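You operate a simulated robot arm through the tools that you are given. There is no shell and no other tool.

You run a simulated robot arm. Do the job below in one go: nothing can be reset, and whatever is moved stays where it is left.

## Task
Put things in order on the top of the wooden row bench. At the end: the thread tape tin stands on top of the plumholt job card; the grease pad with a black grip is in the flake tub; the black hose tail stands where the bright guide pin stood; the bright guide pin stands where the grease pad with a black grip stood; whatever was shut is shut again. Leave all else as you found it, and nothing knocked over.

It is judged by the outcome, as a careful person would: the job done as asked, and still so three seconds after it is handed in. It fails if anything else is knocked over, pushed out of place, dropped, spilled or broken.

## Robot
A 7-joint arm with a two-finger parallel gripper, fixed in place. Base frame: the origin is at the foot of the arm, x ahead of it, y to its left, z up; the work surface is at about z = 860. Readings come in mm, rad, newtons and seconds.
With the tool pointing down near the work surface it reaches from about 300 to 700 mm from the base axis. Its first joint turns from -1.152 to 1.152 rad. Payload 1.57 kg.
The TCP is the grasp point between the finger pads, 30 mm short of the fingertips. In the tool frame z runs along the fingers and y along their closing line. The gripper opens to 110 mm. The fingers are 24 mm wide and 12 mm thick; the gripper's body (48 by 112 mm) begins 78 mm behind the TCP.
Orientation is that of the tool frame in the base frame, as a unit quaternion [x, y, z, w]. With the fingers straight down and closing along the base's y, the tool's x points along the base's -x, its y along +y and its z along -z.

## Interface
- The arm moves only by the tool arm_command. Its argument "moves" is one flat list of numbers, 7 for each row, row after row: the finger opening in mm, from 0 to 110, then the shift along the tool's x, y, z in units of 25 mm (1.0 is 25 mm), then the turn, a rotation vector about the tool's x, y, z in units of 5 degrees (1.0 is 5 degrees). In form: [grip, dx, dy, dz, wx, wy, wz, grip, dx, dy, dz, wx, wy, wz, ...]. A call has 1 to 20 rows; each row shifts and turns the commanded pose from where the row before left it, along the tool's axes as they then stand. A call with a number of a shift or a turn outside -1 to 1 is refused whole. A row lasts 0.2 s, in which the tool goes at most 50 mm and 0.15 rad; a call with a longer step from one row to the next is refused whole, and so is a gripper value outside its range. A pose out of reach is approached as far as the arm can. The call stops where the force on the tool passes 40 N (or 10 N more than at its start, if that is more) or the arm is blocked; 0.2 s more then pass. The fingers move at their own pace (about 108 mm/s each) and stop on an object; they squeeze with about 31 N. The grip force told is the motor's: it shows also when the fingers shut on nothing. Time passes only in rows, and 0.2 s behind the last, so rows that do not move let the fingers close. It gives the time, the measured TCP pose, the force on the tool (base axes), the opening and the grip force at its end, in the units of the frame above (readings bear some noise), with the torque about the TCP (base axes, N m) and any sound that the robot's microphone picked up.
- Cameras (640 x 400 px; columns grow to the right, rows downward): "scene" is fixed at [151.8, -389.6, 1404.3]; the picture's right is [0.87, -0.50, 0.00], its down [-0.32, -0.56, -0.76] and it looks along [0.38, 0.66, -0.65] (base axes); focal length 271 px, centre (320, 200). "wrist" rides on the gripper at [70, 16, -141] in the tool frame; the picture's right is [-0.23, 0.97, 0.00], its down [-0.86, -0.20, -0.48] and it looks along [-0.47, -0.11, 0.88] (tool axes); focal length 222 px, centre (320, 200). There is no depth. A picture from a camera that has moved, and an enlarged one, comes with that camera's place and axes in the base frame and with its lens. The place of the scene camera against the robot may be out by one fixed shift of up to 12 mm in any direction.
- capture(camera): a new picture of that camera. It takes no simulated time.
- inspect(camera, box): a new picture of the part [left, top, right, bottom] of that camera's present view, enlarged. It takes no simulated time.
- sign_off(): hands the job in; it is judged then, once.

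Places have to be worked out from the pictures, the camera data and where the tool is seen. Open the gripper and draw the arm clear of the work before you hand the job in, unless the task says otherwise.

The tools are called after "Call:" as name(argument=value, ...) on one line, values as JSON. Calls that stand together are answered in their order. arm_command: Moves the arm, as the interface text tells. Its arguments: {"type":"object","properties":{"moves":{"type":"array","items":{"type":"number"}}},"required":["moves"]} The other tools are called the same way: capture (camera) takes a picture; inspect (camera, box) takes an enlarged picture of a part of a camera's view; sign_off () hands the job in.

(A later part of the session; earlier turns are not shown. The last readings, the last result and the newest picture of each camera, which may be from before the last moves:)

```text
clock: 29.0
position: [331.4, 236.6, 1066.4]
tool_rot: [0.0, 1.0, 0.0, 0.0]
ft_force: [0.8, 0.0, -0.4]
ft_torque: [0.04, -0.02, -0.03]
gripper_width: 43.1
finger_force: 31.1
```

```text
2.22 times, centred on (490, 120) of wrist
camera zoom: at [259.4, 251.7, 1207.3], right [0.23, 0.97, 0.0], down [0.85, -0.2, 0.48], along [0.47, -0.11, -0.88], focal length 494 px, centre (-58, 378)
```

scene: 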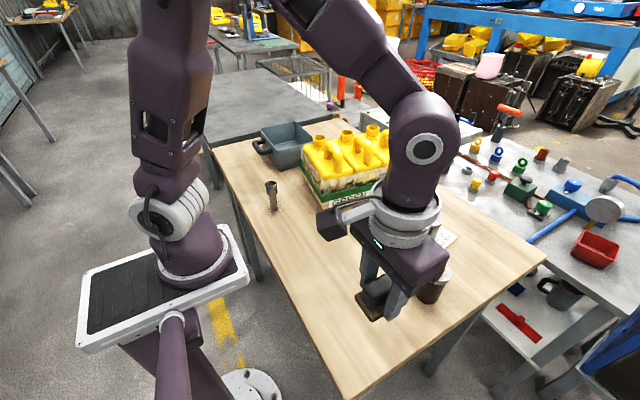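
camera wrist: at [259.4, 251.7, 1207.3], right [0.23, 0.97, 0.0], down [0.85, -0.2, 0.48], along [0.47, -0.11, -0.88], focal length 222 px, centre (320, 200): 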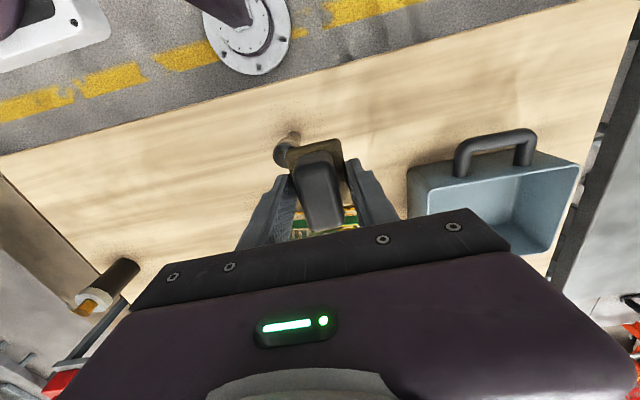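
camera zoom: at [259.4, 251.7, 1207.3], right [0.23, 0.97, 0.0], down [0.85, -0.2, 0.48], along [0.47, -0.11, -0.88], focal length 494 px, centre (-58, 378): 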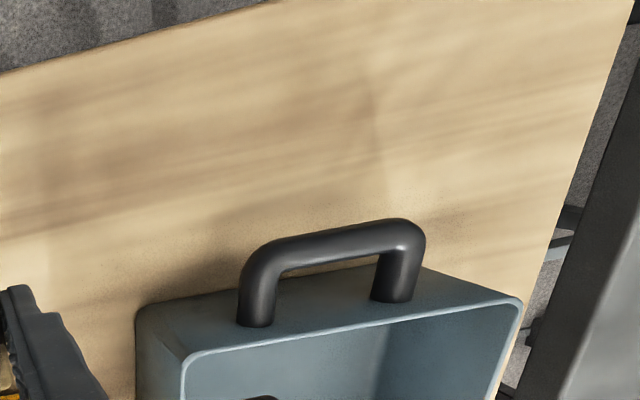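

The tub's rim works out at about x 425–571, y 360–543, z≈945. I carry the pad round the crate's corner to above (485,430) inside the tub.

Call:
arm_command(moves=[25, 0, 1, 0, 0, 0, 0, 25, 0, 1, 0, 0, 0, 0, 25, 0, 1, 0, 0, 0, 0, 25, 0, 1, 0, 0, 0, 0, 25, -0.8, 0.9, 0, 0, 0, 0, 25, -0.8, 0.9, 0, 0, 0, 0, 25, -0.8, 0.9, 0, 0, 0, 0, 25, -0.8, 0.9, 0, 0, 0, 0, 25, -0.987, 0.043, 0, 0, 0, 0, 25, -0.987, 0.043, 0, 0, 0, 0, 25, -0.987, 0.043, 0, 0, 0, 0])

Call:
capture(camera="wrist")

Call:
inspect(camera="scene", box=[230, 70, 390, 170])

```text
clock: 31.4
position: [479.6, 418.8, 1065.1]
tool_rot: [-0.001, 1.0, -0.001, 0.0]
ft_force: [0.4, 0.0, -0.6]
ft_torque: [0.02, 0.01, 0.03]
gripper_width: 43.4
finger_force: 31.2
out of reach, approached as far as the arm can: row 11
```

```text
taken
camera wrist: at [408.9, 433.8, 1205.8], right [0.23, 0.97, 0.0], down [0.86, -0.2, 0.48], along [0.47, -0.11, -0.88], focal length 222 px, centre (320, 200)
```

wrist: 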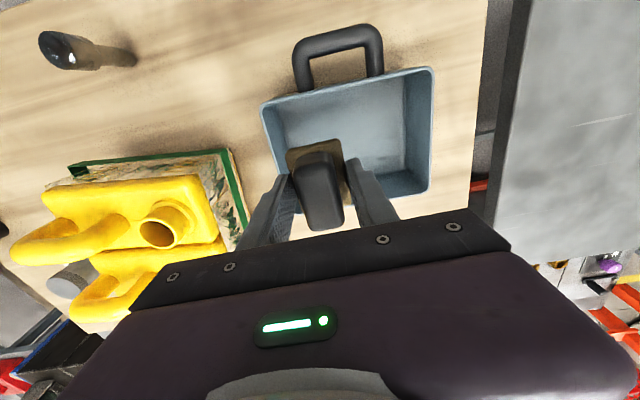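

```text
4.00 times, centred on (310, 120) of scene
camera zoom: at [151.9, -389.6, 1404.3], right [0.87, -0.5, 0.0], down [-0.32, -0.56, -0.76], along [0.38, 0.66, -0.65], focal length 1086 px, centre (360, 520)
```

zoom: 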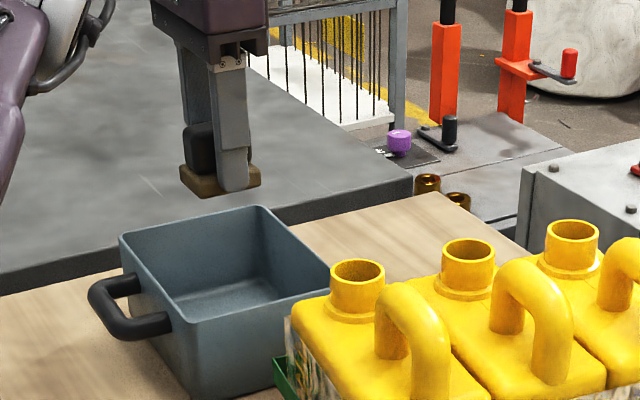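

The pad is over the tub's interior (TCP 480,419; just at the reach limit at this height). I lower partway and check where the tool settles.

Call:
arm_command(moves=[25, 0, 0, 0.8, 0, 0, 0, 25, 0, 0, 1, 0, 0, 0, 25, 0, 0, 1, 0, 0, 0])

Call:
capture(camera="wrist")

Call:
inspect(camera="scene", box=[230, 70, 390, 170])

```text
clock: 32.2
position: [481.4, 419.4, 995.0]
tool_rot: [0.001, 1.0, 0.0, 0.0]
ft_force: [-0.1, 0.4, -1.1]
ft_torque: [0.0, 0.02, 0.02]
gripper_width: 43.3
finger_force: 31.1
```

```text
taken
camera wrist: at [409.2, 433.3, 1135.7], right [0.23, 0.97, 0.0], down [0.85, -0.2, 0.48], along [0.47, -0.11, -0.88], focal length 222 px, centre (320, 200)
```

wrist: 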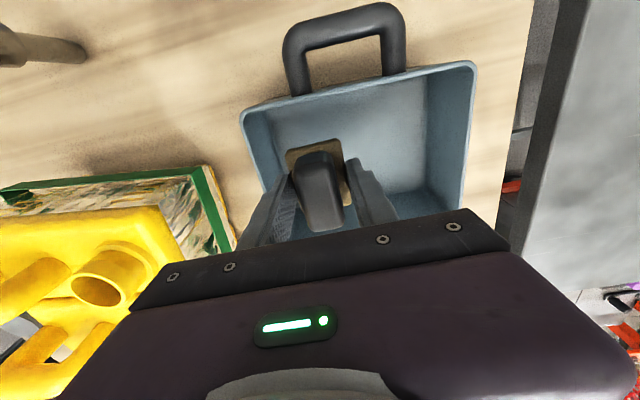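

```text
4.00 times, centred on (310, 120) of scene
camera zoom: at [151.8, -389.6, 1404.3], right [0.87, -0.5, 0.0], down [-0.32, -0.56, -0.76], along [0.38, 0.66, -0.65], focal length 1086 px, centre (360, 520)
```

zoom: 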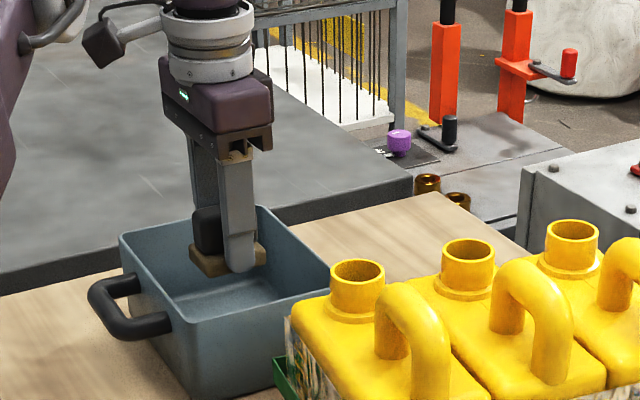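

The tool holds at (481,419,995). I shift 13 mm toward the tub's middle and lower further to TCP z≈915.

Call:
arm_command(moves=[25, 0, 0.52, 0, 0, 0, 0, 25, 0, 0, 0.9, 0, 0, 0, 25, 0, 0, 1, 0, 0, 0, 25, 0, 0, 0.9, 0, 0, 0, 25, 0, 0, 0.4, 0, 0, 0])

Call:
capture(camera="wrist")

Call:
inspect(camera="scene", box=[230, 70, 390, 170])

```text
clock: 33.4
position: [480.3, 430.7, 915.2]
tool_rot: [0.0, 1.0, -0.001, -0.001]
ft_force: [0.5, 0.0, -1.4]
ft_torque: [-0.02, 0.01, 0.0]
gripper_width: 43.6
finger_force: 30.9
```

```text
taken
camera wrist: at [409.4, 446.3, 1056.3], right [0.23, 0.97, 0.0], down [0.86, -0.2, 0.48], along [0.47, -0.11, -0.88], focal length 222 px, centre (320, 200)
```

wrist: 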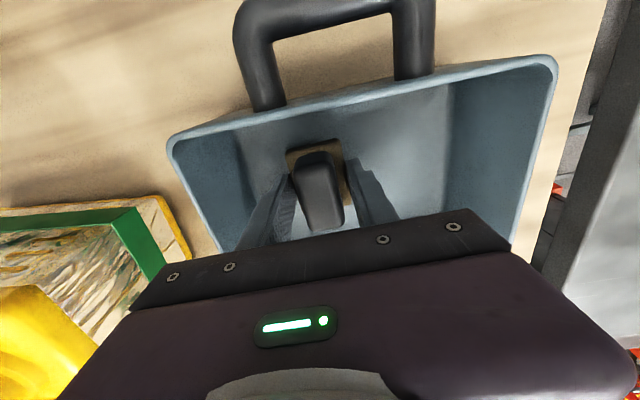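

```text
4.00 times, centred on (310, 120) of scene
camera zoom: at [151.8, -389.6, 1404.3], right [0.87, -0.5, 0.0], down [-0.32, -0.56, -0.76], along [0.38, 0.66, -0.65], focal length 1086 px, centre (360, 520)
```

zoom: 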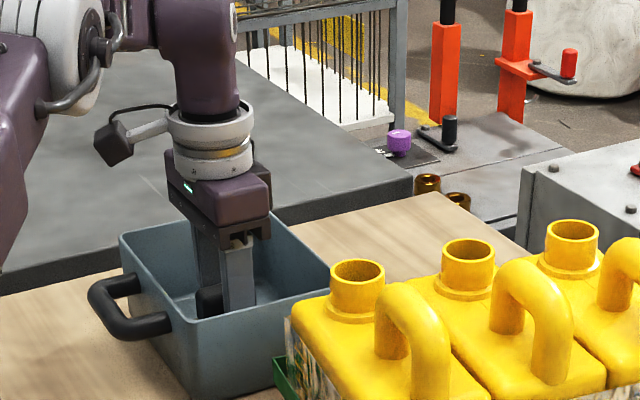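

The pad is inside the tub, clear of the walls. I creep down until it touches the floor.

Call:
arm_command(moves=[25, 0, 0, 0.1, 0, 0, 0, 25, 0, 0, 0.1, 0, 0, 0, 25, 0, 0, 0.1, 0, 0, 0])

```text
clock: 34.2
position: [481.3, 430.4, 907.8]
tool_rot: [0.0, 1.0, 0.0, 0.0]
ft_force: [-0.1, -0.4, -0.8]
ft_torque: [0.0, -0.02, -0.01]
gripper_width: 43.3
finger_force: 30.8
```

No contact yet; I continue in small steps.

Call:
arm_command(moves=[25, 0, 0, 0.08, 0, 0, 0, 25, 0, 0, 0.08, 0, 0, 0])

```text
clock: 34.8
position: [480.9, 430.8, 903.6]
tool_rot: [0.001, 1.0, 0.001, 0.0]
ft_force: [-0.5, 0.1, -1.3]
ft_torque: [0.01, -0.03, 0.01]
gripper_width: 43.5
finger_force: 30.6
```

Call:
arm_command(moves=[25, 0, 0, 0.08, 0, 0, 0, 25, 0, 0, 0.08, 0, 0, 0])

```text
clock: 35.4
position: [480.0, 432.4, 900.9]
tool_rot: [0.001, 1.0, 0.0, 0.001]
ft_force: [-0.4, -0.2, -1.2]
ft_torque: [-0.03, 0.0, 0.06]
gripper_width: 43.1
finger_force: 30.6
```

Still free at TCP z 901 (floor contact expected around 899–900); two more small steps.

Call:
arm_command(moves=[25, 0, 0, 0.06, 0, 0, 0, 25, 0, 0, 0.06, 0, 0, 0])

```text
clock: 36.0
position: [481.3, 430.0, 899.9]
tool_rot: [0.0, 1.0, 0.001, 0.002]
ft_force: [-1.1, -5.0, 27.3]
ft_torque: [-0.24, 0.37, 0.0]
gripper_width: 43.2
finger_force: 31.1
```

The pad is on the tub floor (27 N). I ease off 1 mm, open the fingers and rise straight out of the tub.

Call:
arm_command(moves=[25, 0, 0, -0.05, 0, 0, 0, 62, 0, 0, 0, 0, 0, 0, 62, 0, 0, 0, 0, 0, 0, 62, 0, 0, 0, 0, 0, 0, 62, 0, 0, -0.4, 0, 0, 0, 62, 0, 0, -0.8, 0, 0, 0, 62, 0, 0, -1, 0, 0, 0, 62, 0, 0, -1, 0, 0, 0, 62, 0, 0, -1, 0, 0, 0])

Call:
capture(camera="wrist")

Call:
inspect(camera="wrist", box=[240, 60, 460, 200])

```text
clock: 38.0
position: [480.0, 430.7, 1002.8]
tool_rot: [0.001, 1.0, -0.001, 0.0]
ft_force: [0.5, -0.8, -0.1]
ft_torque: [0.02, -0.05, -0.05]
gripper_width: 62.2
finger_force: 0.1
```

```text
taken
camera wrist: at [408.9, 447.3, 1143.9], right [0.23, 0.97, 0.0], down [0.86, -0.2, 0.48], along [0.47, -0.11, -0.88], focal length 222 px, centre (320, 200)
```

wrist: 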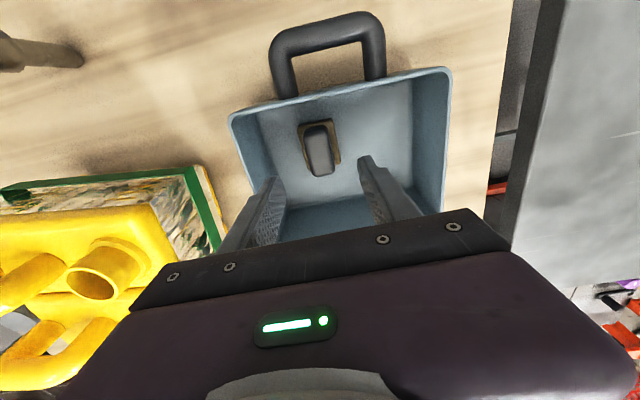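

```text
2.86 times, centred on (350, 130) of wrist
camera zoom: at [408.9, 447.3, 1143.9], right [0.23, 0.97, 0.0], down [0.86, -0.2, 0.48], along [0.47, -0.11, -0.88], focal length 635 px, centre (234, 400)
```

zoom: 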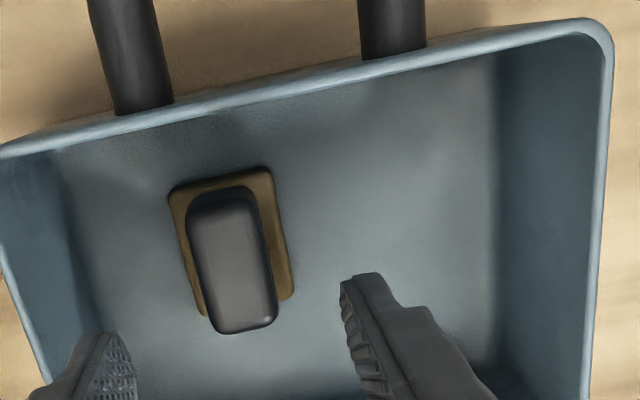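

The pad lies flat in the tub. Now I go back to hover above the bright pin at about (328,195).

Call:
arm_command(moves=[62, 0, 0, -1, 0, 0, 0, 62, 0.5, 0, -1, 0, 0, 0, 62, 1, 0, -0.4, 0, 0, 0, 62, 1, 0, 0, 0, 0, 0, 62, 1, 0, 0, 0, 0, 0, 62, 1, -0.5, 0, 0, 0, 0, 62, 1, -0.9, 0, 0, 0, 0, 90, 0.5, -1, 0, 0, 0, 0, 110, 0, -1, 0, 0, 0, 0, 110, 0, -1, 0, 0, 0, 0, 110, 0, -1, 0, 0, 0, 0, 110, 0, -1, 0, 0, 0, 0, 110, 0, -1, 0, 0, 0, 0, 110, 0, -1, 0, 0, 0, 0, 110, 0, -1, 0, 0, 0, 0])

Call:
capture(camera="wrist")

Call:
inspect(camera="wrist", box=[240, 80, 400, 180])

```text
clock: 41.2
position: [329.1, 194.8, 1064.5]
tool_rot: [0.0, 1.0, 0.0, 0.0]
ft_force: [-0.6, 0.1, -0.2]
ft_torque: [0.02, 0.01, 0.0]
gripper_width: 109.6
finger_force: 0.1
```

```text
taken
camera wrist: at [257.6, 210.8, 1204.7], right [0.23, 0.97, 0.0], down [0.86, -0.2, 0.48], along [0.47, -0.11, -0.88], focal length 222 px, centre (320, 200)
```

wrist: 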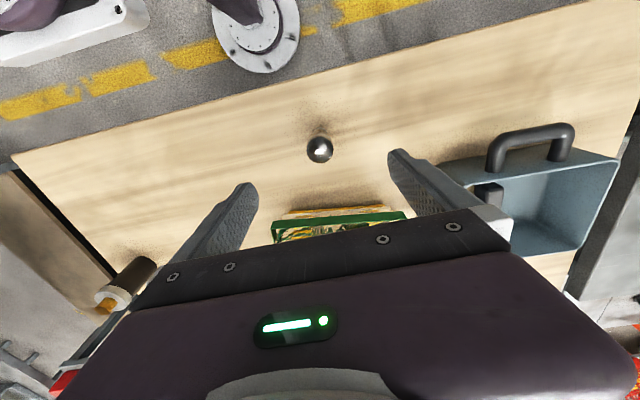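

```text
4.00 times, centred on (320, 130) of wrist
camera zoom: at [257.6, 210.8, 1204.7], right [0.23, 0.97, 0.0], down [0.86, -0.2, 0.48], along [0.47, -0.11, -0.88], focal length 888 px, centre (320, 480)
```

zoom: 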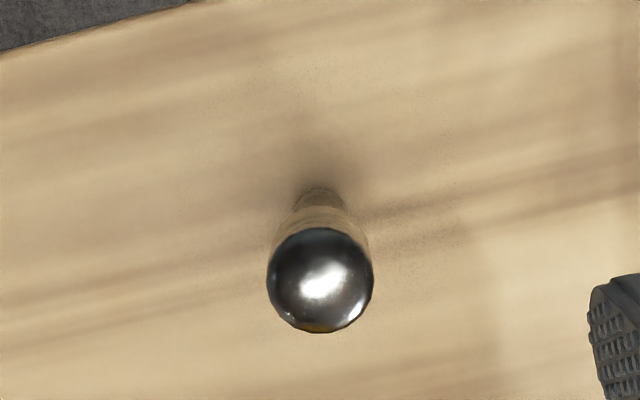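

The pin's head (≈31 mm across, top z≈950) is centred at about (329.4,194.1). I take an enlarged scene view of its profile before grasping.

Call:
inspect(camera="scene", box=[250, 165, 298, 215])

```text
8.00 times, centred on (274, 190) of scene
camera zoom: at [151.8, -389.6, 1404.3], right [0.87, -0.5, 0.0], down [-0.32, -0.56, -0.76], along [0.38, 0.66, -0.65], focal length 2171 px, centre (688, 280)
```

zoom: 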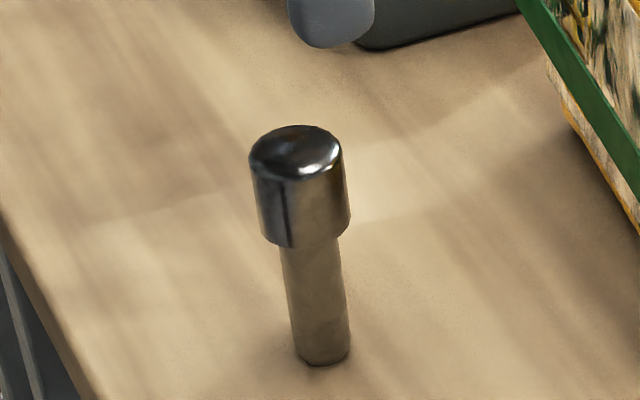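

Head is a cylinder from about z 915 to 950 on a narrower stem. I descend with open fingers around the head to TCP z≈930.

Call:
arm_command(moves=[110, -0.024, -0.03, 0.9, 0, 0, 0, 110, 0, 0, 0.9, 0, 0, 0, 110, 0, 0, 0.9, 0, 0, 0, 110, 0, 0, 0.9, 0, 0, 0, 110, 0, 0, 0.9, 0, 0, 0, 110, 0, 0, 0.88, 0, 0, 0])

Call:
capture(camera="wrist")

Call:
inspect(camera="wrist", box=[240, 110, 400, 240])

```text
clock: 42.6
position: [330.6, 195.8, 928.7]
tool_rot: [0.0, 1.0, 0.0, 0.001]
ft_force: [1.0, -0.5, 0.3]
ft_torque: [0.0, -0.02, 0.02]
gripper_width: 110.1
finger_force: 0.1
```

```text
taken
camera wrist: at [260.1, 211.2, 1069.1], right [0.23, 0.97, 0.0], down [0.85, -0.2, 0.48], along [0.47, -0.11, -0.88], focal length 222 px, centre (320, 200)
```

wrist: 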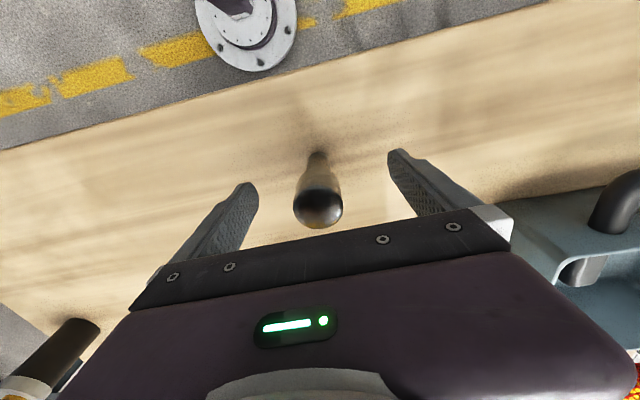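

```text
3.08 times, centred on (320, 175) of wrist
camera zoom: at [260.1, 211.2, 1069.1], right [0.23, 0.97, 0.0], down [0.85, -0.2, 0.48], along [0.47, -0.11, -0.88], focal length 684 px, centre (320, 277)
```

zoom: 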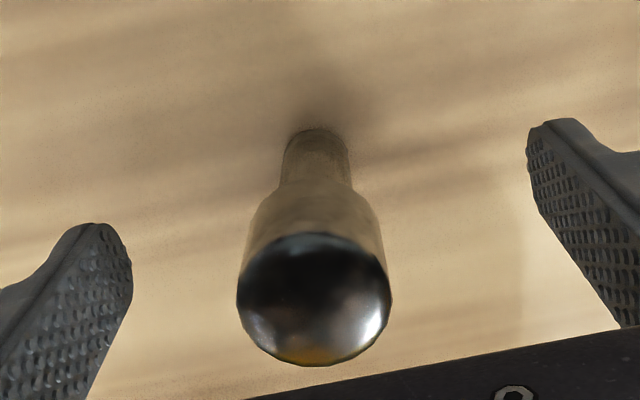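

The head is about 1–1.5 mm toward −x and −y of the tool axis, so the pin stands at about (329.3,194.2). I trim the position and close on the head.

Call:
arm_command(moves=[110, 0.04, -0.05, 0, 0, 0, 0, 60, 0, 0, 0, 0, 0, 0, 45, 0, 0, 0, 0, 0, 0, 15, 0, 0, 0, 0, 0, 0, 15, 0, 0, 0, 0, 0, 0, 15, 0, 0, 0, 0, 0, 0])

Call:
inspect(camera="wrist", box=[240, 110, 400, 240])

Call:
inspect(camera="scene", box=[220, 140, 320, 220])

```text
clock: 44.0
position: [329.4, 195.4, 929.0]
tool_rot: [0.0, 1.0, -0.001, -0.001]
ft_force: [0.7, 1.7, 0.3]
ft_torque: [0.03, -0.04, 0.02]
gripper_width: 31.1
finger_force: 31.3
```

```text
3.08 times, centred on (320, 175) of wrist
camera zoom: at [258.7, 210.0, 1069.6], right [0.23, 0.97, 0.0], down [0.85, -0.2, 0.48], along [0.47, -0.11, -0.88], focal length 684 px, centre (320, 277)
```

zoom: 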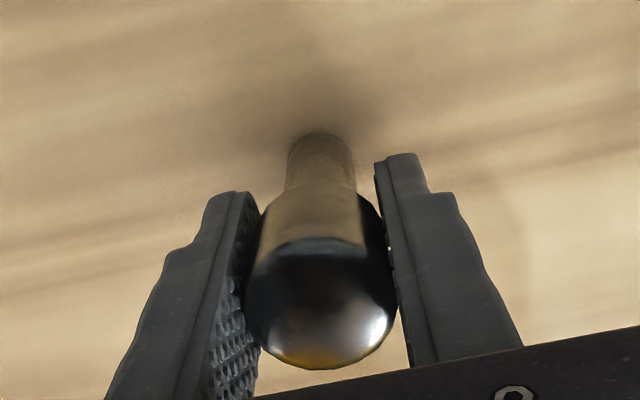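

```text
5.00 times, centred on (270, 180) of scene
camera zoom: at [151.8, -389.6, 1404.3], right [0.87, -0.5, 0.0], down [-0.32, -0.56, -0.76], along [0.38, 0.66, -0.65], focal length 1357 px, centre (570, 300)
```

zoom: 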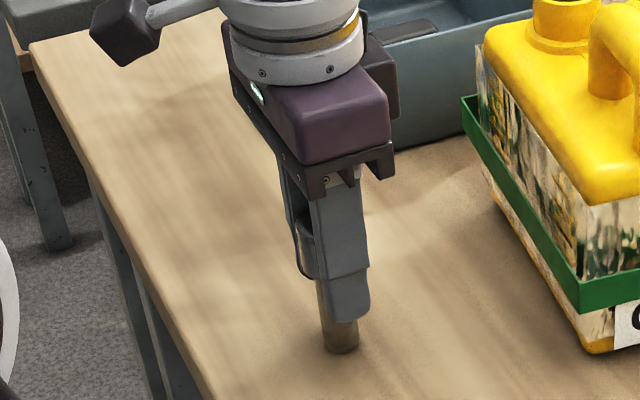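

The pin is gripped at 31 mm, upright. I lift it 80 mm and start carrying it toward the pad's former place at (330,-246).

Call:
arm_command(moves=[15, 0, 0, -0.4, 0, 0, 0, 15, 0, 0, -0.8, 0, 0, 0, 15, 0, 0, -1, 0, 0, 0, 15, 0, 0, -1, 0, 0, 0, 15, 0, -0.5, 0, 0, 0, 0, 15, 0, -0.8, 0, 0, 0, 0, 15, 0, -1, 0, 0, 0, 0, 15, 0, -1, 0, 0, 0, 0, 15, 0, -1, 0, 0, 0, 0, 15, 0, -1, 0, 0, 0, 0, 15, 0, -1, 0, 0, 0, 0, 15, 0, -1, 0, 0, 0, 0, 15, 0, -1, 0, 0, 0, 0, 15, 0, -1, 0, 0, 0, 0, 15, 0, -1, 0, 0, 0, 0, 15, 0, -1, 0, 0, 0, 0])

Call:
inspect(camera="wrist", box=[240, 110, 400, 240])

```text
clock: 47.4
position: [328.0, -88.1, 1007.0]
tool_rot: [0.0, 1.0, 0.0, 0.0]
ft_force: [-0.2, -0.1, -1.9]
ft_torque: [0.0, 0.0, -0.04]
gripper_width: 31.2
finger_force: 30.8
```

```text
3.08 times, centred on (320, 175) of wrist
camera zoom: at [256.4, -73.2, 1148.7], right [0.23, 0.97, 0.0], down [0.86, -0.2, 0.48], along [0.47, -0.11, -0.88], focal length 684 px, centre (320, 277)
```

zoom: 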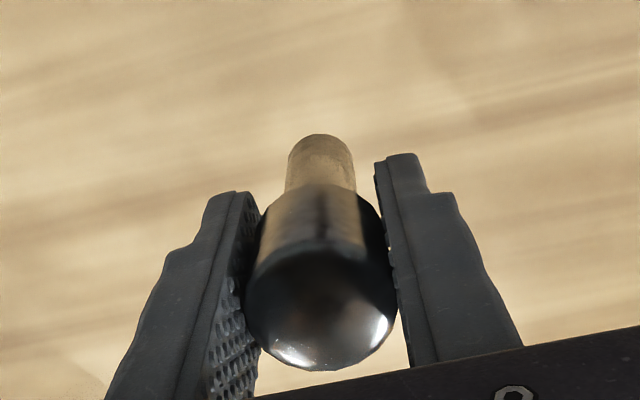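

The pin hangs steady. I finish the traverse to y≈-246.

Call:
arm_command(moves=[15, -0.03, -1, 0, 0, 0, 0, 15, 0, -1, 0, 0, 0, 0, 15, 0, -1, 0, 0, 0, 0, 15, 0, -1, 0, 0, 0, 0, 15, 0, -1, 0, 0, 0, 0, 15, 0, -0.8, 0, 0, 0, 0, 15, 0, -0.53, 0, 0, 0, 0, 15, 0, 0, 0, 0, 0, 0])

Call:
capture(camera="wrist")

Call:
inspect(camera="scene", box=[300, 270, 460, 370])

```text
clock: 49.2
position: [330.7, -247.8, 1008.9]
tool_rot: [0.0, 1.0, 0.0, 0.0]
ft_force: [-0.2, -0.2, -0.7]
ft_torque: [0.01, 0.01, 0.02]
gripper_width: 31.1
finger_force: 30.6
```

```text
taken
camera wrist: at [259.3, -232.4, 1149.8], right [0.23, 0.97, 0.0], down [0.86, -0.2, 0.48], along [0.47, -0.11, -0.88], focal length 222 px, centre (320, 200)
```

wrist: 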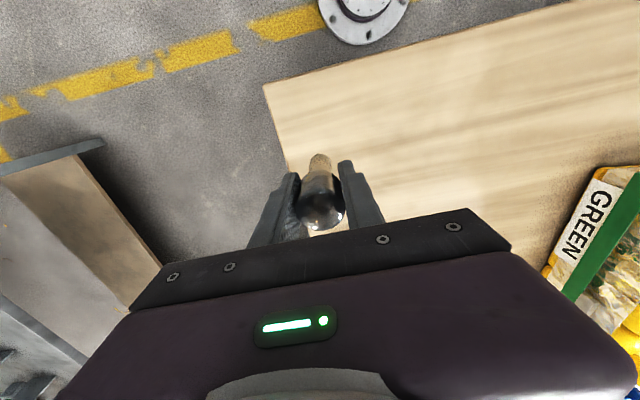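

```text
4.00 times, centred on (380, 320) of scene
camera zoom: at [151.8, -389.7, 1404.3], right [0.87, -0.5, 0.0], down [-0.32, -0.56, -0.76], along [0.38, 0.66, -0.65], focal length 1086 px, centre (80, -280)
```

zoom: 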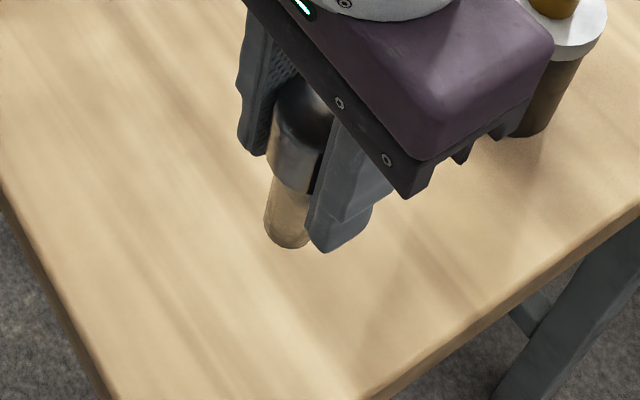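

I lower the pin to a few millimetres above the bench.

Call:
arm_command(moves=[15, 0, 0, 0.8, 0, 0, 0, 15, 0, 0, 1, 0, 0, 0, 15, 0, 0, 0.8, 0, 0, 0, 15, 0, 0, 0.44, 0, 0, 0, 15, 0, 0, 0, 0, 0, 0])

Call:
inspect(camera="scene", box=[300, 270, 460, 370])

```text
clock: 50.4
position: [330.2, -247.3, 933.5]
tool_rot: [0.001, 1.0, 0.001, 0.0]
ft_force: [0.1, 0.6, -1.4]
ft_torque: [0.01, 0.0, -0.01]
gripper_width: 31.2
finger_force: 30.4
```

```text
4.00 times, centred on (380, 320) of scene
camera zoom: at [151.8, -389.7, 1404.3], right [0.87, -0.5, 0.0], down [-0.32, -0.56, -0.76], along [0.38, 0.66, -0.65], focal length 1086 px, centre (80, -280)
```

zoom: 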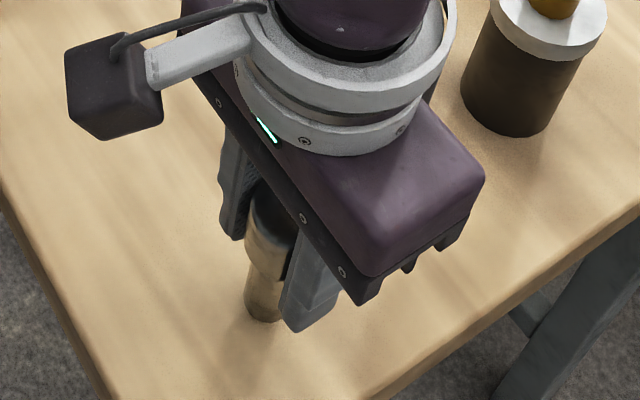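

About 4 mm to go. I trim +1 mm in y and creep down to contact.

Call:
arm_command(moves=[15, 0, 0.04, 0.06, 0, 0, 0, 15, 0, 0, 0.06, 0, 0, 0, 15, 0, 0, 0.04, 0, 0, 0])

```text
clock: 51.2
position: [329.4, -245.9, 929.4]
tool_rot: [0.0, 1.0, 0.001, 0.0]
ft_force: [0.1, 0.0, -1.6]
ft_torque: [-0.02, -0.02, 0.01]
gripper_width: 31.1
finger_force: 31.0
```

Call:
arm_command(moves=[15, 0, 0, 0.04, 0, 0, 0])

```text
clock: 51.6
position: [330.5, -245.4, 929.3]
tool_rot: [0.0, 1.0, -0.001, 0.001]
ft_force: [-2.8, 4.3, 28.1]
ft_torque: [0.39, 0.09, 0.04]
gripper_width: 31.4
finger_force: 31.2
```

Contact with the bench (28 N). I relax half a millimetre, open the fingers and rise straight up.

Call:
arm_command(moves=[15, 0, 0, -0.03, 0, 0, 0, 15, 0, 0, 0, 0, 0, 0, 70, 0, 0, 0, 0, 0, 0, 70, 0, 0, 0, 0, 0, 0, 70, 0, 0, 0, 0, 0, 0, 70, 0, 0, -0.5, 0, 0, 0, 70, 0, 0, -1, 0, 0, 0, 70, 0, 0, -1, 0, 0, 0, 110, 0, 0, -1, 0, 0, 0, 110, 0, 0, -1, 0, 0, 0])

Call:
capture(camera="wrist")

Call:
capture(camera="scene")

```text
clock: 53.8
position: [329.9, -245.3, 1041.2]
tool_rot: [0.001, 1.0, -0.001, 0.001]
ft_force: [-0.1, 0.0, -0.2]
ft_torque: [-0.02, -0.03, 0.02]
gripper_width: 109.8
finger_force: 0.0
```

```text
taken
camera wrist: at [259.3, -229.1, 1181.7], right [0.23, 0.97, 0.0], down [0.85, -0.2, 0.48], along [0.47, -0.11, -0.88], focal length 222 px, centre (320, 200)
```

wrist: 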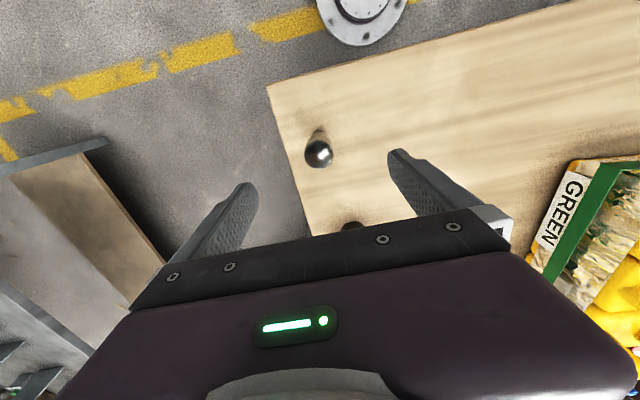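

```text
taken
```

scene: 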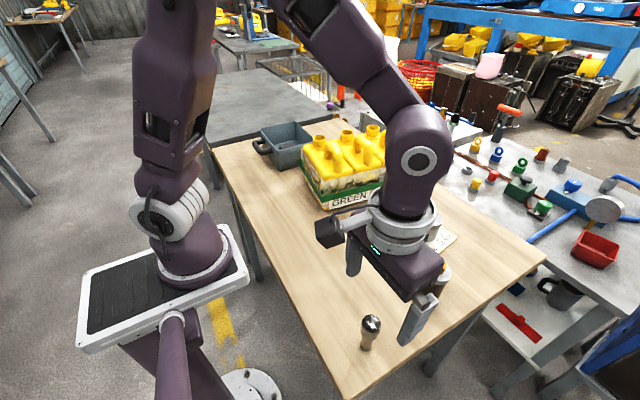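

The pin stands upright at the pad's former place. Next I go above the hose tail at about (508,-222) to measure it.

Call:
arm_command(moves=[110, 0, 0, -1, 0, 0, 0, 110, 0, 0, -0.6, 0, 0, 0, 110, -1, 0.13, 0, 0, 0, 0, 110, -1, 0.13, 0, 0, 0, 0, 110, -1, 0.13, 0, 0, 0, 0, 110, -1, 0.13, 0, 0, 0, 0, 110, -1, 0.13, 0, 0, 0, 0, 110, -1, 0.13, 0, 0, 0, 0, 110, -1, 0.13, 0, 0, 0, 0])

Call:
capture(camera="wrist")

Call:
inspect(camera="wrist", box=[240, 80, 400, 210])

Call:
inspect(camera="scene", box=[370, 230, 498, 310])

```text
clock: 55.8
position: [505.2, -223.6, 1079.7]
tool_rot: [0.0, 1.0, 0.0, 0.0]
ft_force: [1.0, 0.2, -0.2]
ft_torque: [-0.01, 0.01, 0.0]
gripper_width: 110.4
finger_force: 0.0
```

```text
taken
camera wrist: at [433.8, -208.3, 1220.9], right [0.23, 0.97, 0.0], down [0.86, -0.2, 0.48], along [0.47, -0.11, -0.88], focal length 222 px, centre (320, 200)
```

wrist: 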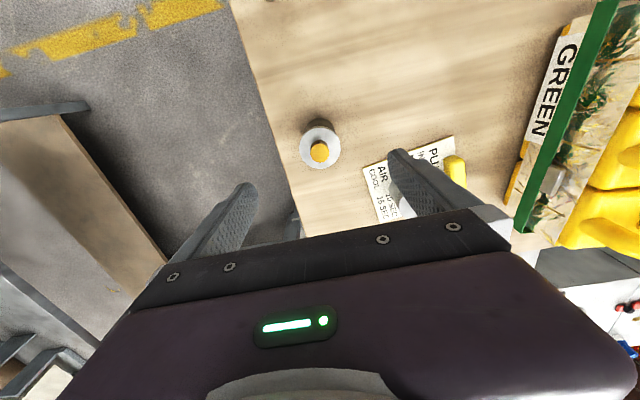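

```text
3.08 times, centred on (320, 145) of wrist
camera zoom: at [433.8, -208.3, 1220.9], right [0.23, 0.97, 0.0], down [0.86, -0.2, 0.48], along [0.47, -0.11, -0.88], focal length 684 px, centre (320, 369)
```

zoom: 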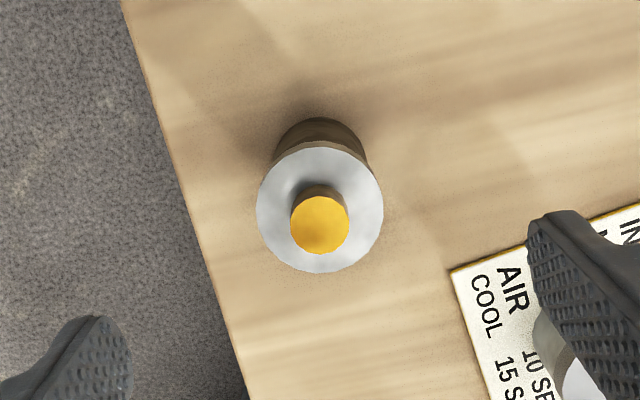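

```text
5.00 times, centred on (434, 270) of scene
camera zoom: at [151.8, -389.6, 1404.3], right [0.87, -0.5, 0.0], down [-0.32, -0.56, -0.76], along [0.38, 0.66, -0.65], focal length 1357 px, centre (-250, -150)
```

zoom: 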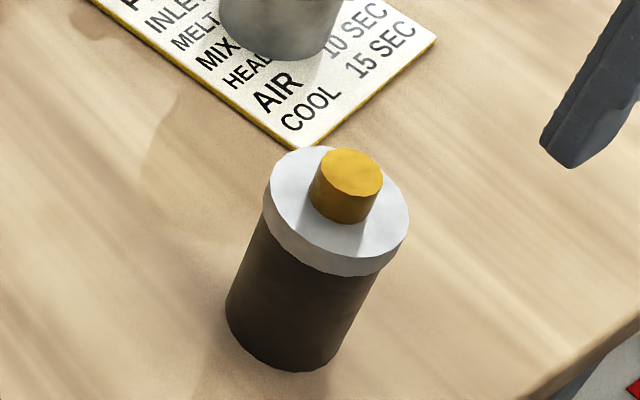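

The hose tail's flange (≈53 mm across, top z≈938, knob top ≈959) is centred at about (511.3,-226). I shift over it and descend with open fingers to TCP z≈930.

Call:
arm_command(moves=[110, -0.244, -0.096, 0.5, 0, 0, 0, 110, 0, 0, 1, 0, 0, 0, 110, 0, 0, 1, 0, 0, 0, 110, 0, 0, 1, 0, 0, 0, 110, 0, 0, 1, 0, 0, 0, 110, 0, 0, 1, 0, 0, 0, 110, 0, 0, 0.5, 0, 0, 0])

Call:
capture(camera="wrist")

Call:
inspect(camera="wrist", box=[240, 120, 400, 245])

Call:
inspect(camera="scene", box=[360, 220, 498, 310])

```text
clock: 57.4
position: [509.9, -224.2, 931.2]
tool_rot: [0.0, 1.0, 0.0, 0.0]
ft_force: [0.3, -0.4, 0.3]
ft_torque: [0.04, 0.0, 0.0]
gripper_width: 110.0
finger_force: 0.1
```

```text
taken
camera wrist: at [438.8, -210.0, 1071.6], right [0.23, 0.97, 0.0], down [0.86, -0.2, 0.48], along [0.47, -0.11, -0.88], focal length 222 px, centre (320, 200)
```

wrist: 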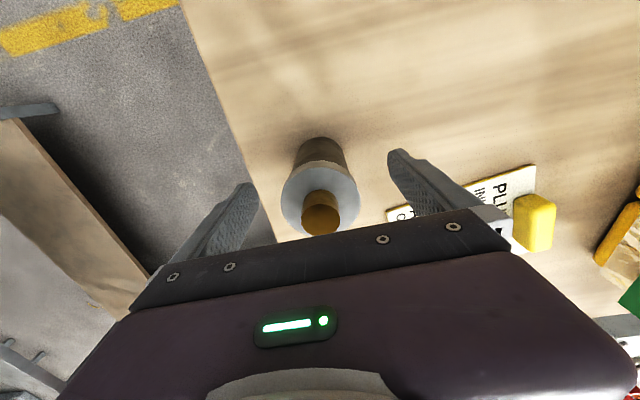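

```text
3.20 times, centred on (320, 182) of wrist
camera zoom: at [438.8, -210.0, 1071.6], right [0.23, 0.97, 0.0], down [0.86, -0.2, 0.48], along [0.47, -0.11, -0.88], focal length 711 px, centre (320, 256)
```

zoom: 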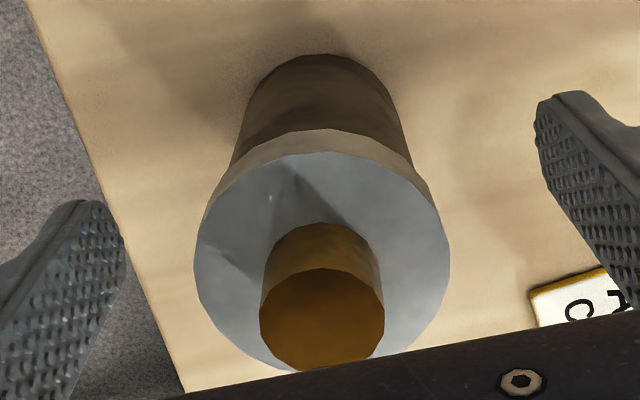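

```text
4.44 times, centred on (429, 265) of scene
camera zoom: at [151.8, -389.6, 1404.3], right [0.87, -0.5, 0.0], down [-0.32, -0.56, -0.76], along [0.38, 0.66, -0.65], focal length 1206 px, centre (-164, -89)
```

zoom: 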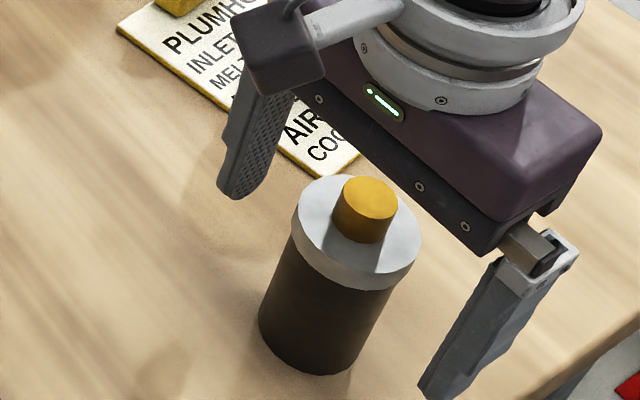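

The flange is centred to within about 2 mm; I trim +2 mm in x and close on it.

Call:
arm_command(moves=[110, -0.08, -0.01, 0, 0, 0, 0, 70, 0, 0, 0, 0, 0, 0, 40, 0, 0, 0, 0, 0, 0, 40, 0, 0, 0, 0, 0, 0, 40, 0, 0, 0, 0, 0, 0])

Call:
inspect(camera="wrist", box=[240, 120, 400, 245])

Call:
inspect(camera="scene", box=[360, 220, 498, 310])

```text
clock: 58.6
position: [511.9, -224.3, 931.1]
tool_rot: [0.0, 1.0, -0.001, 0.0]
ft_force: [0.7, 1.0, 0.3]
ft_torque: [0.02, -0.01, -0.02]
gripper_width: 51.3
finger_force: 30.2
```

```text
3.20 times, centred on (320, 182) of wrist
camera zoom: at [440.8, -210.1, 1072.3], right [0.23, 0.97, 0.0], down [0.85, -0.2, 0.48], along [0.47, -0.11, -0.88], focal length 711 px, centre (320, 256)
```

zoom: 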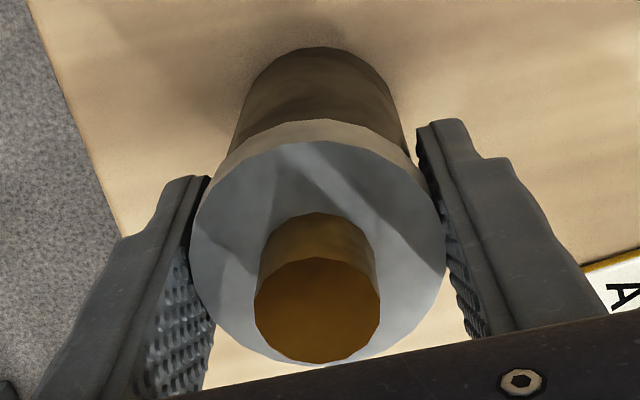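

```text
4.44 times, centred on (429, 265) of scene
camera zoom: at [151.8, -389.6, 1404.3], right [0.87, -0.5, 0.0], down [-0.32, -0.56, -0.76], along [0.38, 0.66, -0.65], focal length 1206 px, centre (-164, -89)
```

zoom: 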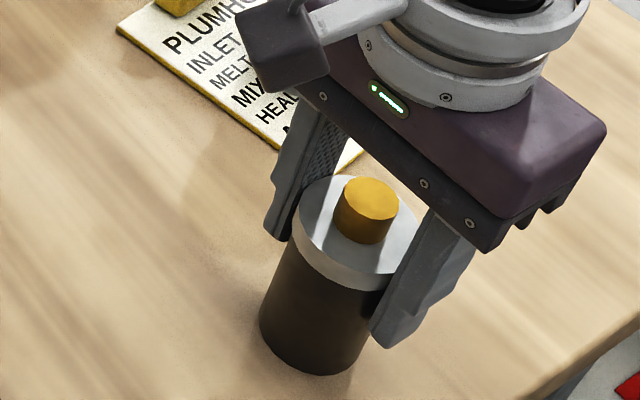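

Gripped at 51 mm, upright. I lift it to TCP z≈1060 and carry it diagonally away from the crate to x≈330.

Call:
arm_command(moves=[40, 0, 0, -0.4, 0, 0, 0, 40, 0, 0, -0.8, 0, 0, 0, 40, 0, 0, -1, 0, 0, 0, 40, 0, 0, -1, 0, 0, 0, 40, 0, 0, -1, 0, 0, 0, 40, 0, 0, -0.96, 0, 0, 0, 40, 0.6, 0.6, 0, 0, 0, 0, 40, 0.9, 0.9, 0, 0, 0, 0, 40, 1, 1, 0, 0, 0, 0, 40, 1, 1, 0, 0, 0, 0, 40, 1, 1, 0, 0, 0, 0, 40, 1, 1, 0, 0, 0, 0, 40, 1, 1, 0, 0, 0, 0, 40, 0.5, 0.9, 0, 0, 0, 0, 40, 0.296, 0.8, 0, 0, 0, 0])

Call:
inspect(camera="wrist", box=[240, 120, 400, 245])

Call:
capture(camera="scene")

```text
clock: 61.8
position: [329.5, -22.2, 1059.0]
tool_rot: [0.0, 1.0, 0.0, 0.0]
ft_force: [0.1, -0.2, -2.1]
ft_torque: [-0.03, -0.01, 0.0]
gripper_width: 50.8
finger_force: 30.9
```

```text
3.20 times, centred on (320, 182) of wrist
camera zoom: at [258.9, -6.0, 1199.6], right [0.23, 0.97, 0.0], down [0.85, -0.2, 0.48], along [0.47, -0.11, -0.88], focal length 711 px, centre (320, 256)
```

zoom: 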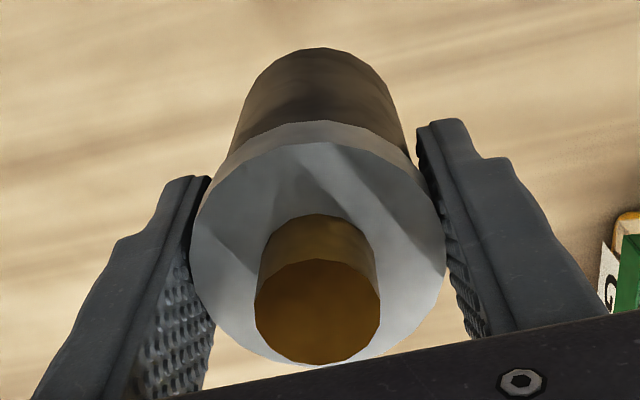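

```text
taken
```

scene: 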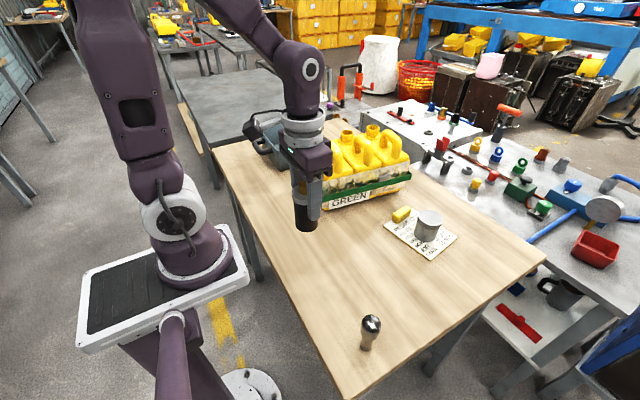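

The tail hangs straight, and the bench shows the tin, card and pin in order. I continue along x≈329 to the pin's original spot at about (329,194).

Call:
arm_command(moves=[40, 0.07, 0.6, 0, 0, 0, 0, 40, 0, 0.9, 0, 0, 0, 0, 40, 0, 1, 0, 0, 0, 0, 40, 0, 1, 0, 0, 0, 0, 40, 0, 1, 0, 0, 0, 0, 40, 0, 1, 0, 0, 0, 0, 40, 0, 1, 0, 0, 0, 0, 40, 0, 1, 0, 0, 0, 0, 40, 0, 0.7, 0, 0, 0, 0, 40, 0, 0.39, 0, 0, 0, 0, 40, 0, 0, 0, 0, 0, 0])

Call:
capture(camera="wrist")

Call:
inspect(camera="scene", box=[220, 120, 348, 220])

```text
clock: 64.2
position: [328.6, 192.9, 1060.7]
tool_rot: [0.0, 1.0, 0.001, 0.0]
ft_force: [0.7, 0.9, -1.2]
ft_torque: [-0.02, 0.02, 0.0]
gripper_width: 51.1
finger_force: 31.2
```

```text
taken
camera wrist: at [257.2, 209.1, 1201.5], right [0.23, 0.97, 0.0], down [0.86, -0.2, 0.48], along [0.47, -0.11, -0.88], focal length 222 px, centre (320, 200)
```

wrist: 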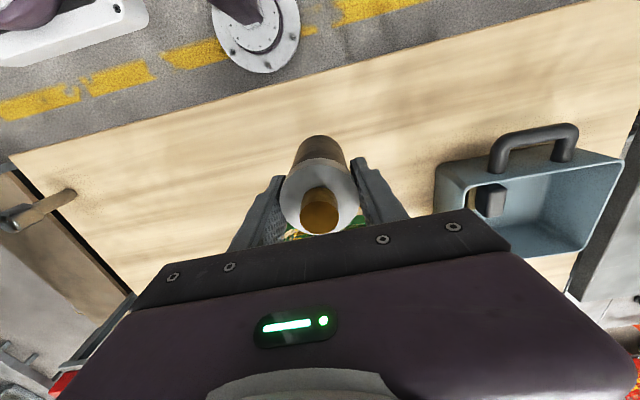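

```text
4.00 times, centred on (284, 170) of scene
camera zoom: at [151.8, -389.6, 1404.3], right [0.87, -0.5, 0.0], down [-0.32, -0.56, -0.76], along [0.38, 0.66, -0.65], focal length 1086 px, centre (464, 320)
```

zoom: 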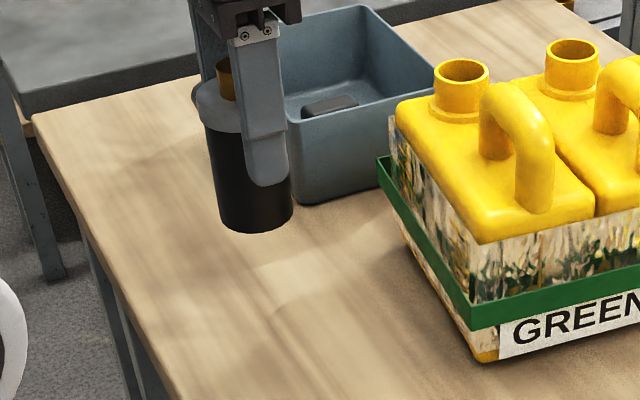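

At (328.6,193) above the spot. I lower the tail to about 5 mm above the bench.

Call:
arm_command(moves=[40, 0, 0.02, 0.8, 0, 0, 0, 40, 0, 0, 1, 0, 0, 0, 40, 0, 0, 1, 0, 0, 0, 40, 0, 0, 1, 0, 0, 0, 40, 0, 0, 0.8, 0, 0, 0, 40, 0, 0, 0.36, 0, 0, 0, 40, 0, 0, 0, 0, 0, 0])

Call:
inspect(camera="scene", box=[230, 150, 310, 220])

```text
clock: 65.8
position: [328.5, 194.3, 935.3]
tool_rot: [0.0, 1.0, 0.0, -0.001]
ft_force: [0.4, -0.3, -1.5]
ft_torque: [0.01, 0.0, 0.01]
gripper_width: 50.9
finger_force: 31.2
```

```text
5.71 times, centred on (270, 185) of scene
camera zoom: at [151.8, -389.6, 1404.3], right [0.87, -0.5, 0.0], down [-0.32, -0.56, -0.76], along [0.38, 0.66, -0.65], focal length 1551 px, centre (606, 286)
```

zoom: 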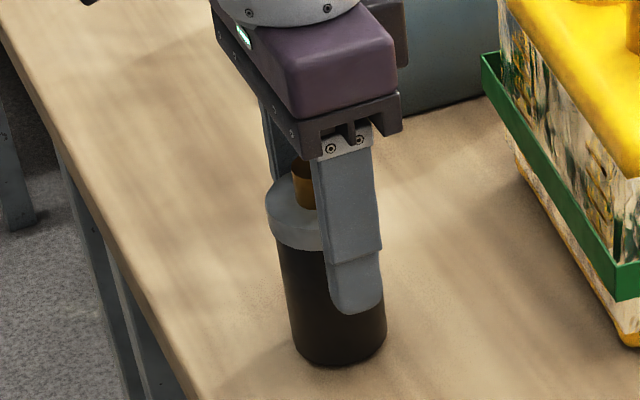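

About 5 mm above the bench. I take the same enlarged scene view as I took of the pin, to compare the base positions.

Call:
inspect(camera="scene", box=[250, 165, 298, 215])

Call:
inspect(camera="wrist", box=[240, 110, 400, 240])

```text
8.00 times, centred on (274, 190) of scene
camera zoom: at [151.8, -389.6, 1404.3], right [0.87, -0.5, 0.0], down [-0.32, -0.56, -0.76], along [0.38, 0.66, -0.65], focal length 2171 px, centre (688, 280)
```

zoom: 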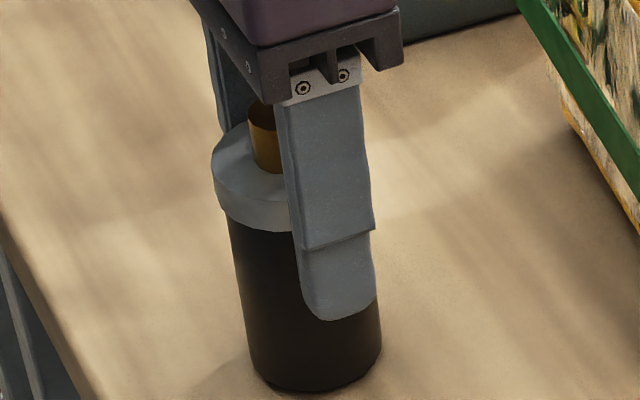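

```text
3.08 times, centred on (320, 175) of wrist
camera zoom: at [257.5, 209.2, 1076.8], right [0.23, 0.97, 0.0], down [0.85, -0.2, 0.48], along [0.47, -0.11, -0.88], focal length 684 px, centre (320, 277)
```

zoom: 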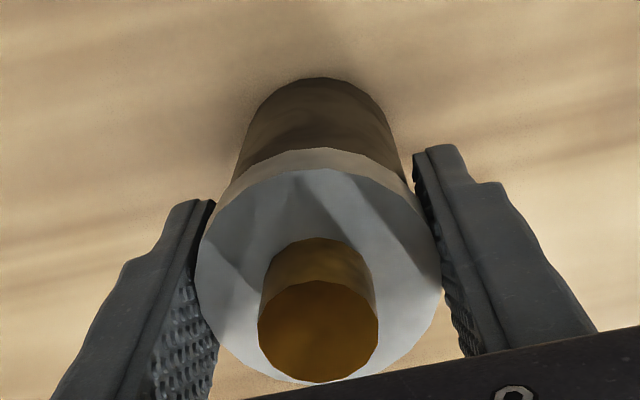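

The comparison suggests the tail's base is perhaps 3 mm toward −x of where the pin's base was, so I trim by (+2,+1) mm and creep down to the bench.

Call:
arm_command(moves=[40, -0.08, 0.04, 0, 0, 0, 0, 40, 0, 0, 0.08, 0, 0, 0, 40, 0, 0, 0.06, 0, 0, 0])

```text
clock: 66.6
position: [330.1, 194.9, 930.8]
tool_rot: [0.0, 1.0, 0.0, 0.0]
ft_force: [-1.0, -0.1, -1.3]
ft_torque: [-0.03, 0.0, -0.04]
gripper_width: 51.1
finger_force: 31.4
```

No contact yet at TCP z≈931; another small step.

Call:
arm_command(moves=[40, 0, 0, 0.04, 0, 0, 0])

```text
clock: 67.0
position: [330.2, 195.8, 931.6]
tool_rot: [0.0, 1.0, 0.001, -0.001]
ft_force: [-0.7, -0.5, 3.0]
ft_torque: [-0.13, 0.01, 0.01]
gripper_width: 51.1
finger_force: 31.1
```

Light contact (3 N). I settle another half millimetre, open the fingers and rise straight up.

Call:
arm_command(moves=[40, 0, 0, 0.015, 0, 0, 0, 40, 0, 0, 0, 0, 0, 0, 85, 0, 0, 0, 0, 0, 0, 85, 0, 0, 0, 0, 0, 0, 85, 0, 0, 0, 0, 0, 0, 85, 0, 0, -0.5, 0, 0, 0, 85, 0, 0, -1, 0, 0, 0, 85, 0, 0, -1, 0, 0, 0, 110, 0, 0, -1, 0, 0, 0, 110, 0, 0, -1, 0, 0, 0, 110, 0, 0, -1, 0, 0, 0])

Call:
capture(camera="wrist")

Call:
capture(camera="scene")

Call:
inspect(camera="scene", box=[250, 165, 298, 215])

```text
clock: 69.4
position: [330.4, 195.0, 1067.1]
tool_rot: [0.0, 1.0, 0.0, 0.0]
ft_force: [-0.7, 0.6, -0.4]
ft_torque: [0.02, 0.0, 0.04]
gripper_width: 110.0
finger_force: 0.1
```

```text
taken
camera wrist: at [259.2, 210.4, 1209.1], right [0.23, 0.97, 0.0], down [0.86, -0.2, 0.48], along [0.47, -0.11, -0.88], focal length 222 px, centre (320, 200)
```

wrist: 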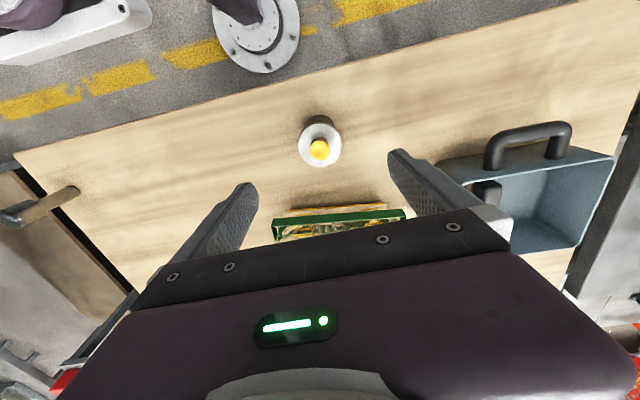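

```text
taken
```

scene: 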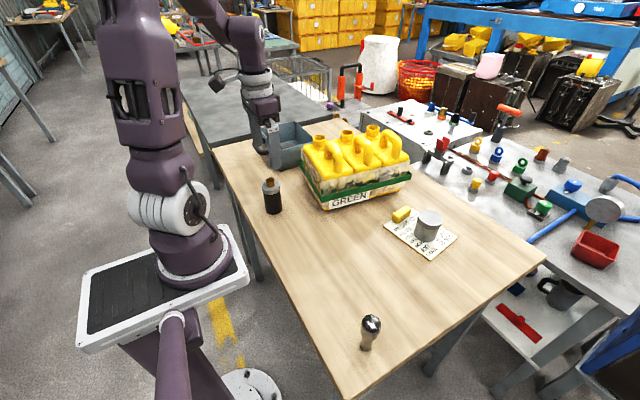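

```text
8.00 times, centred on (274, 190) of scene
camera zoom: at [151.8, -389.6, 1404.3], right [0.87, -0.5, 0.0], down [-0.32, -0.56, -0.76], along [0.38, 0.66, -0.65], focal length 2171 px, centre (688, 280)
```

zoom: 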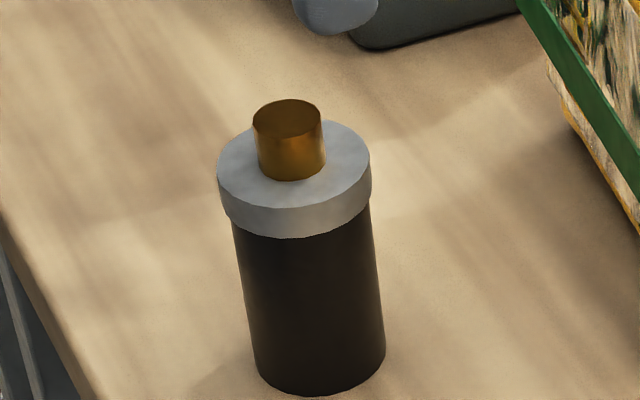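

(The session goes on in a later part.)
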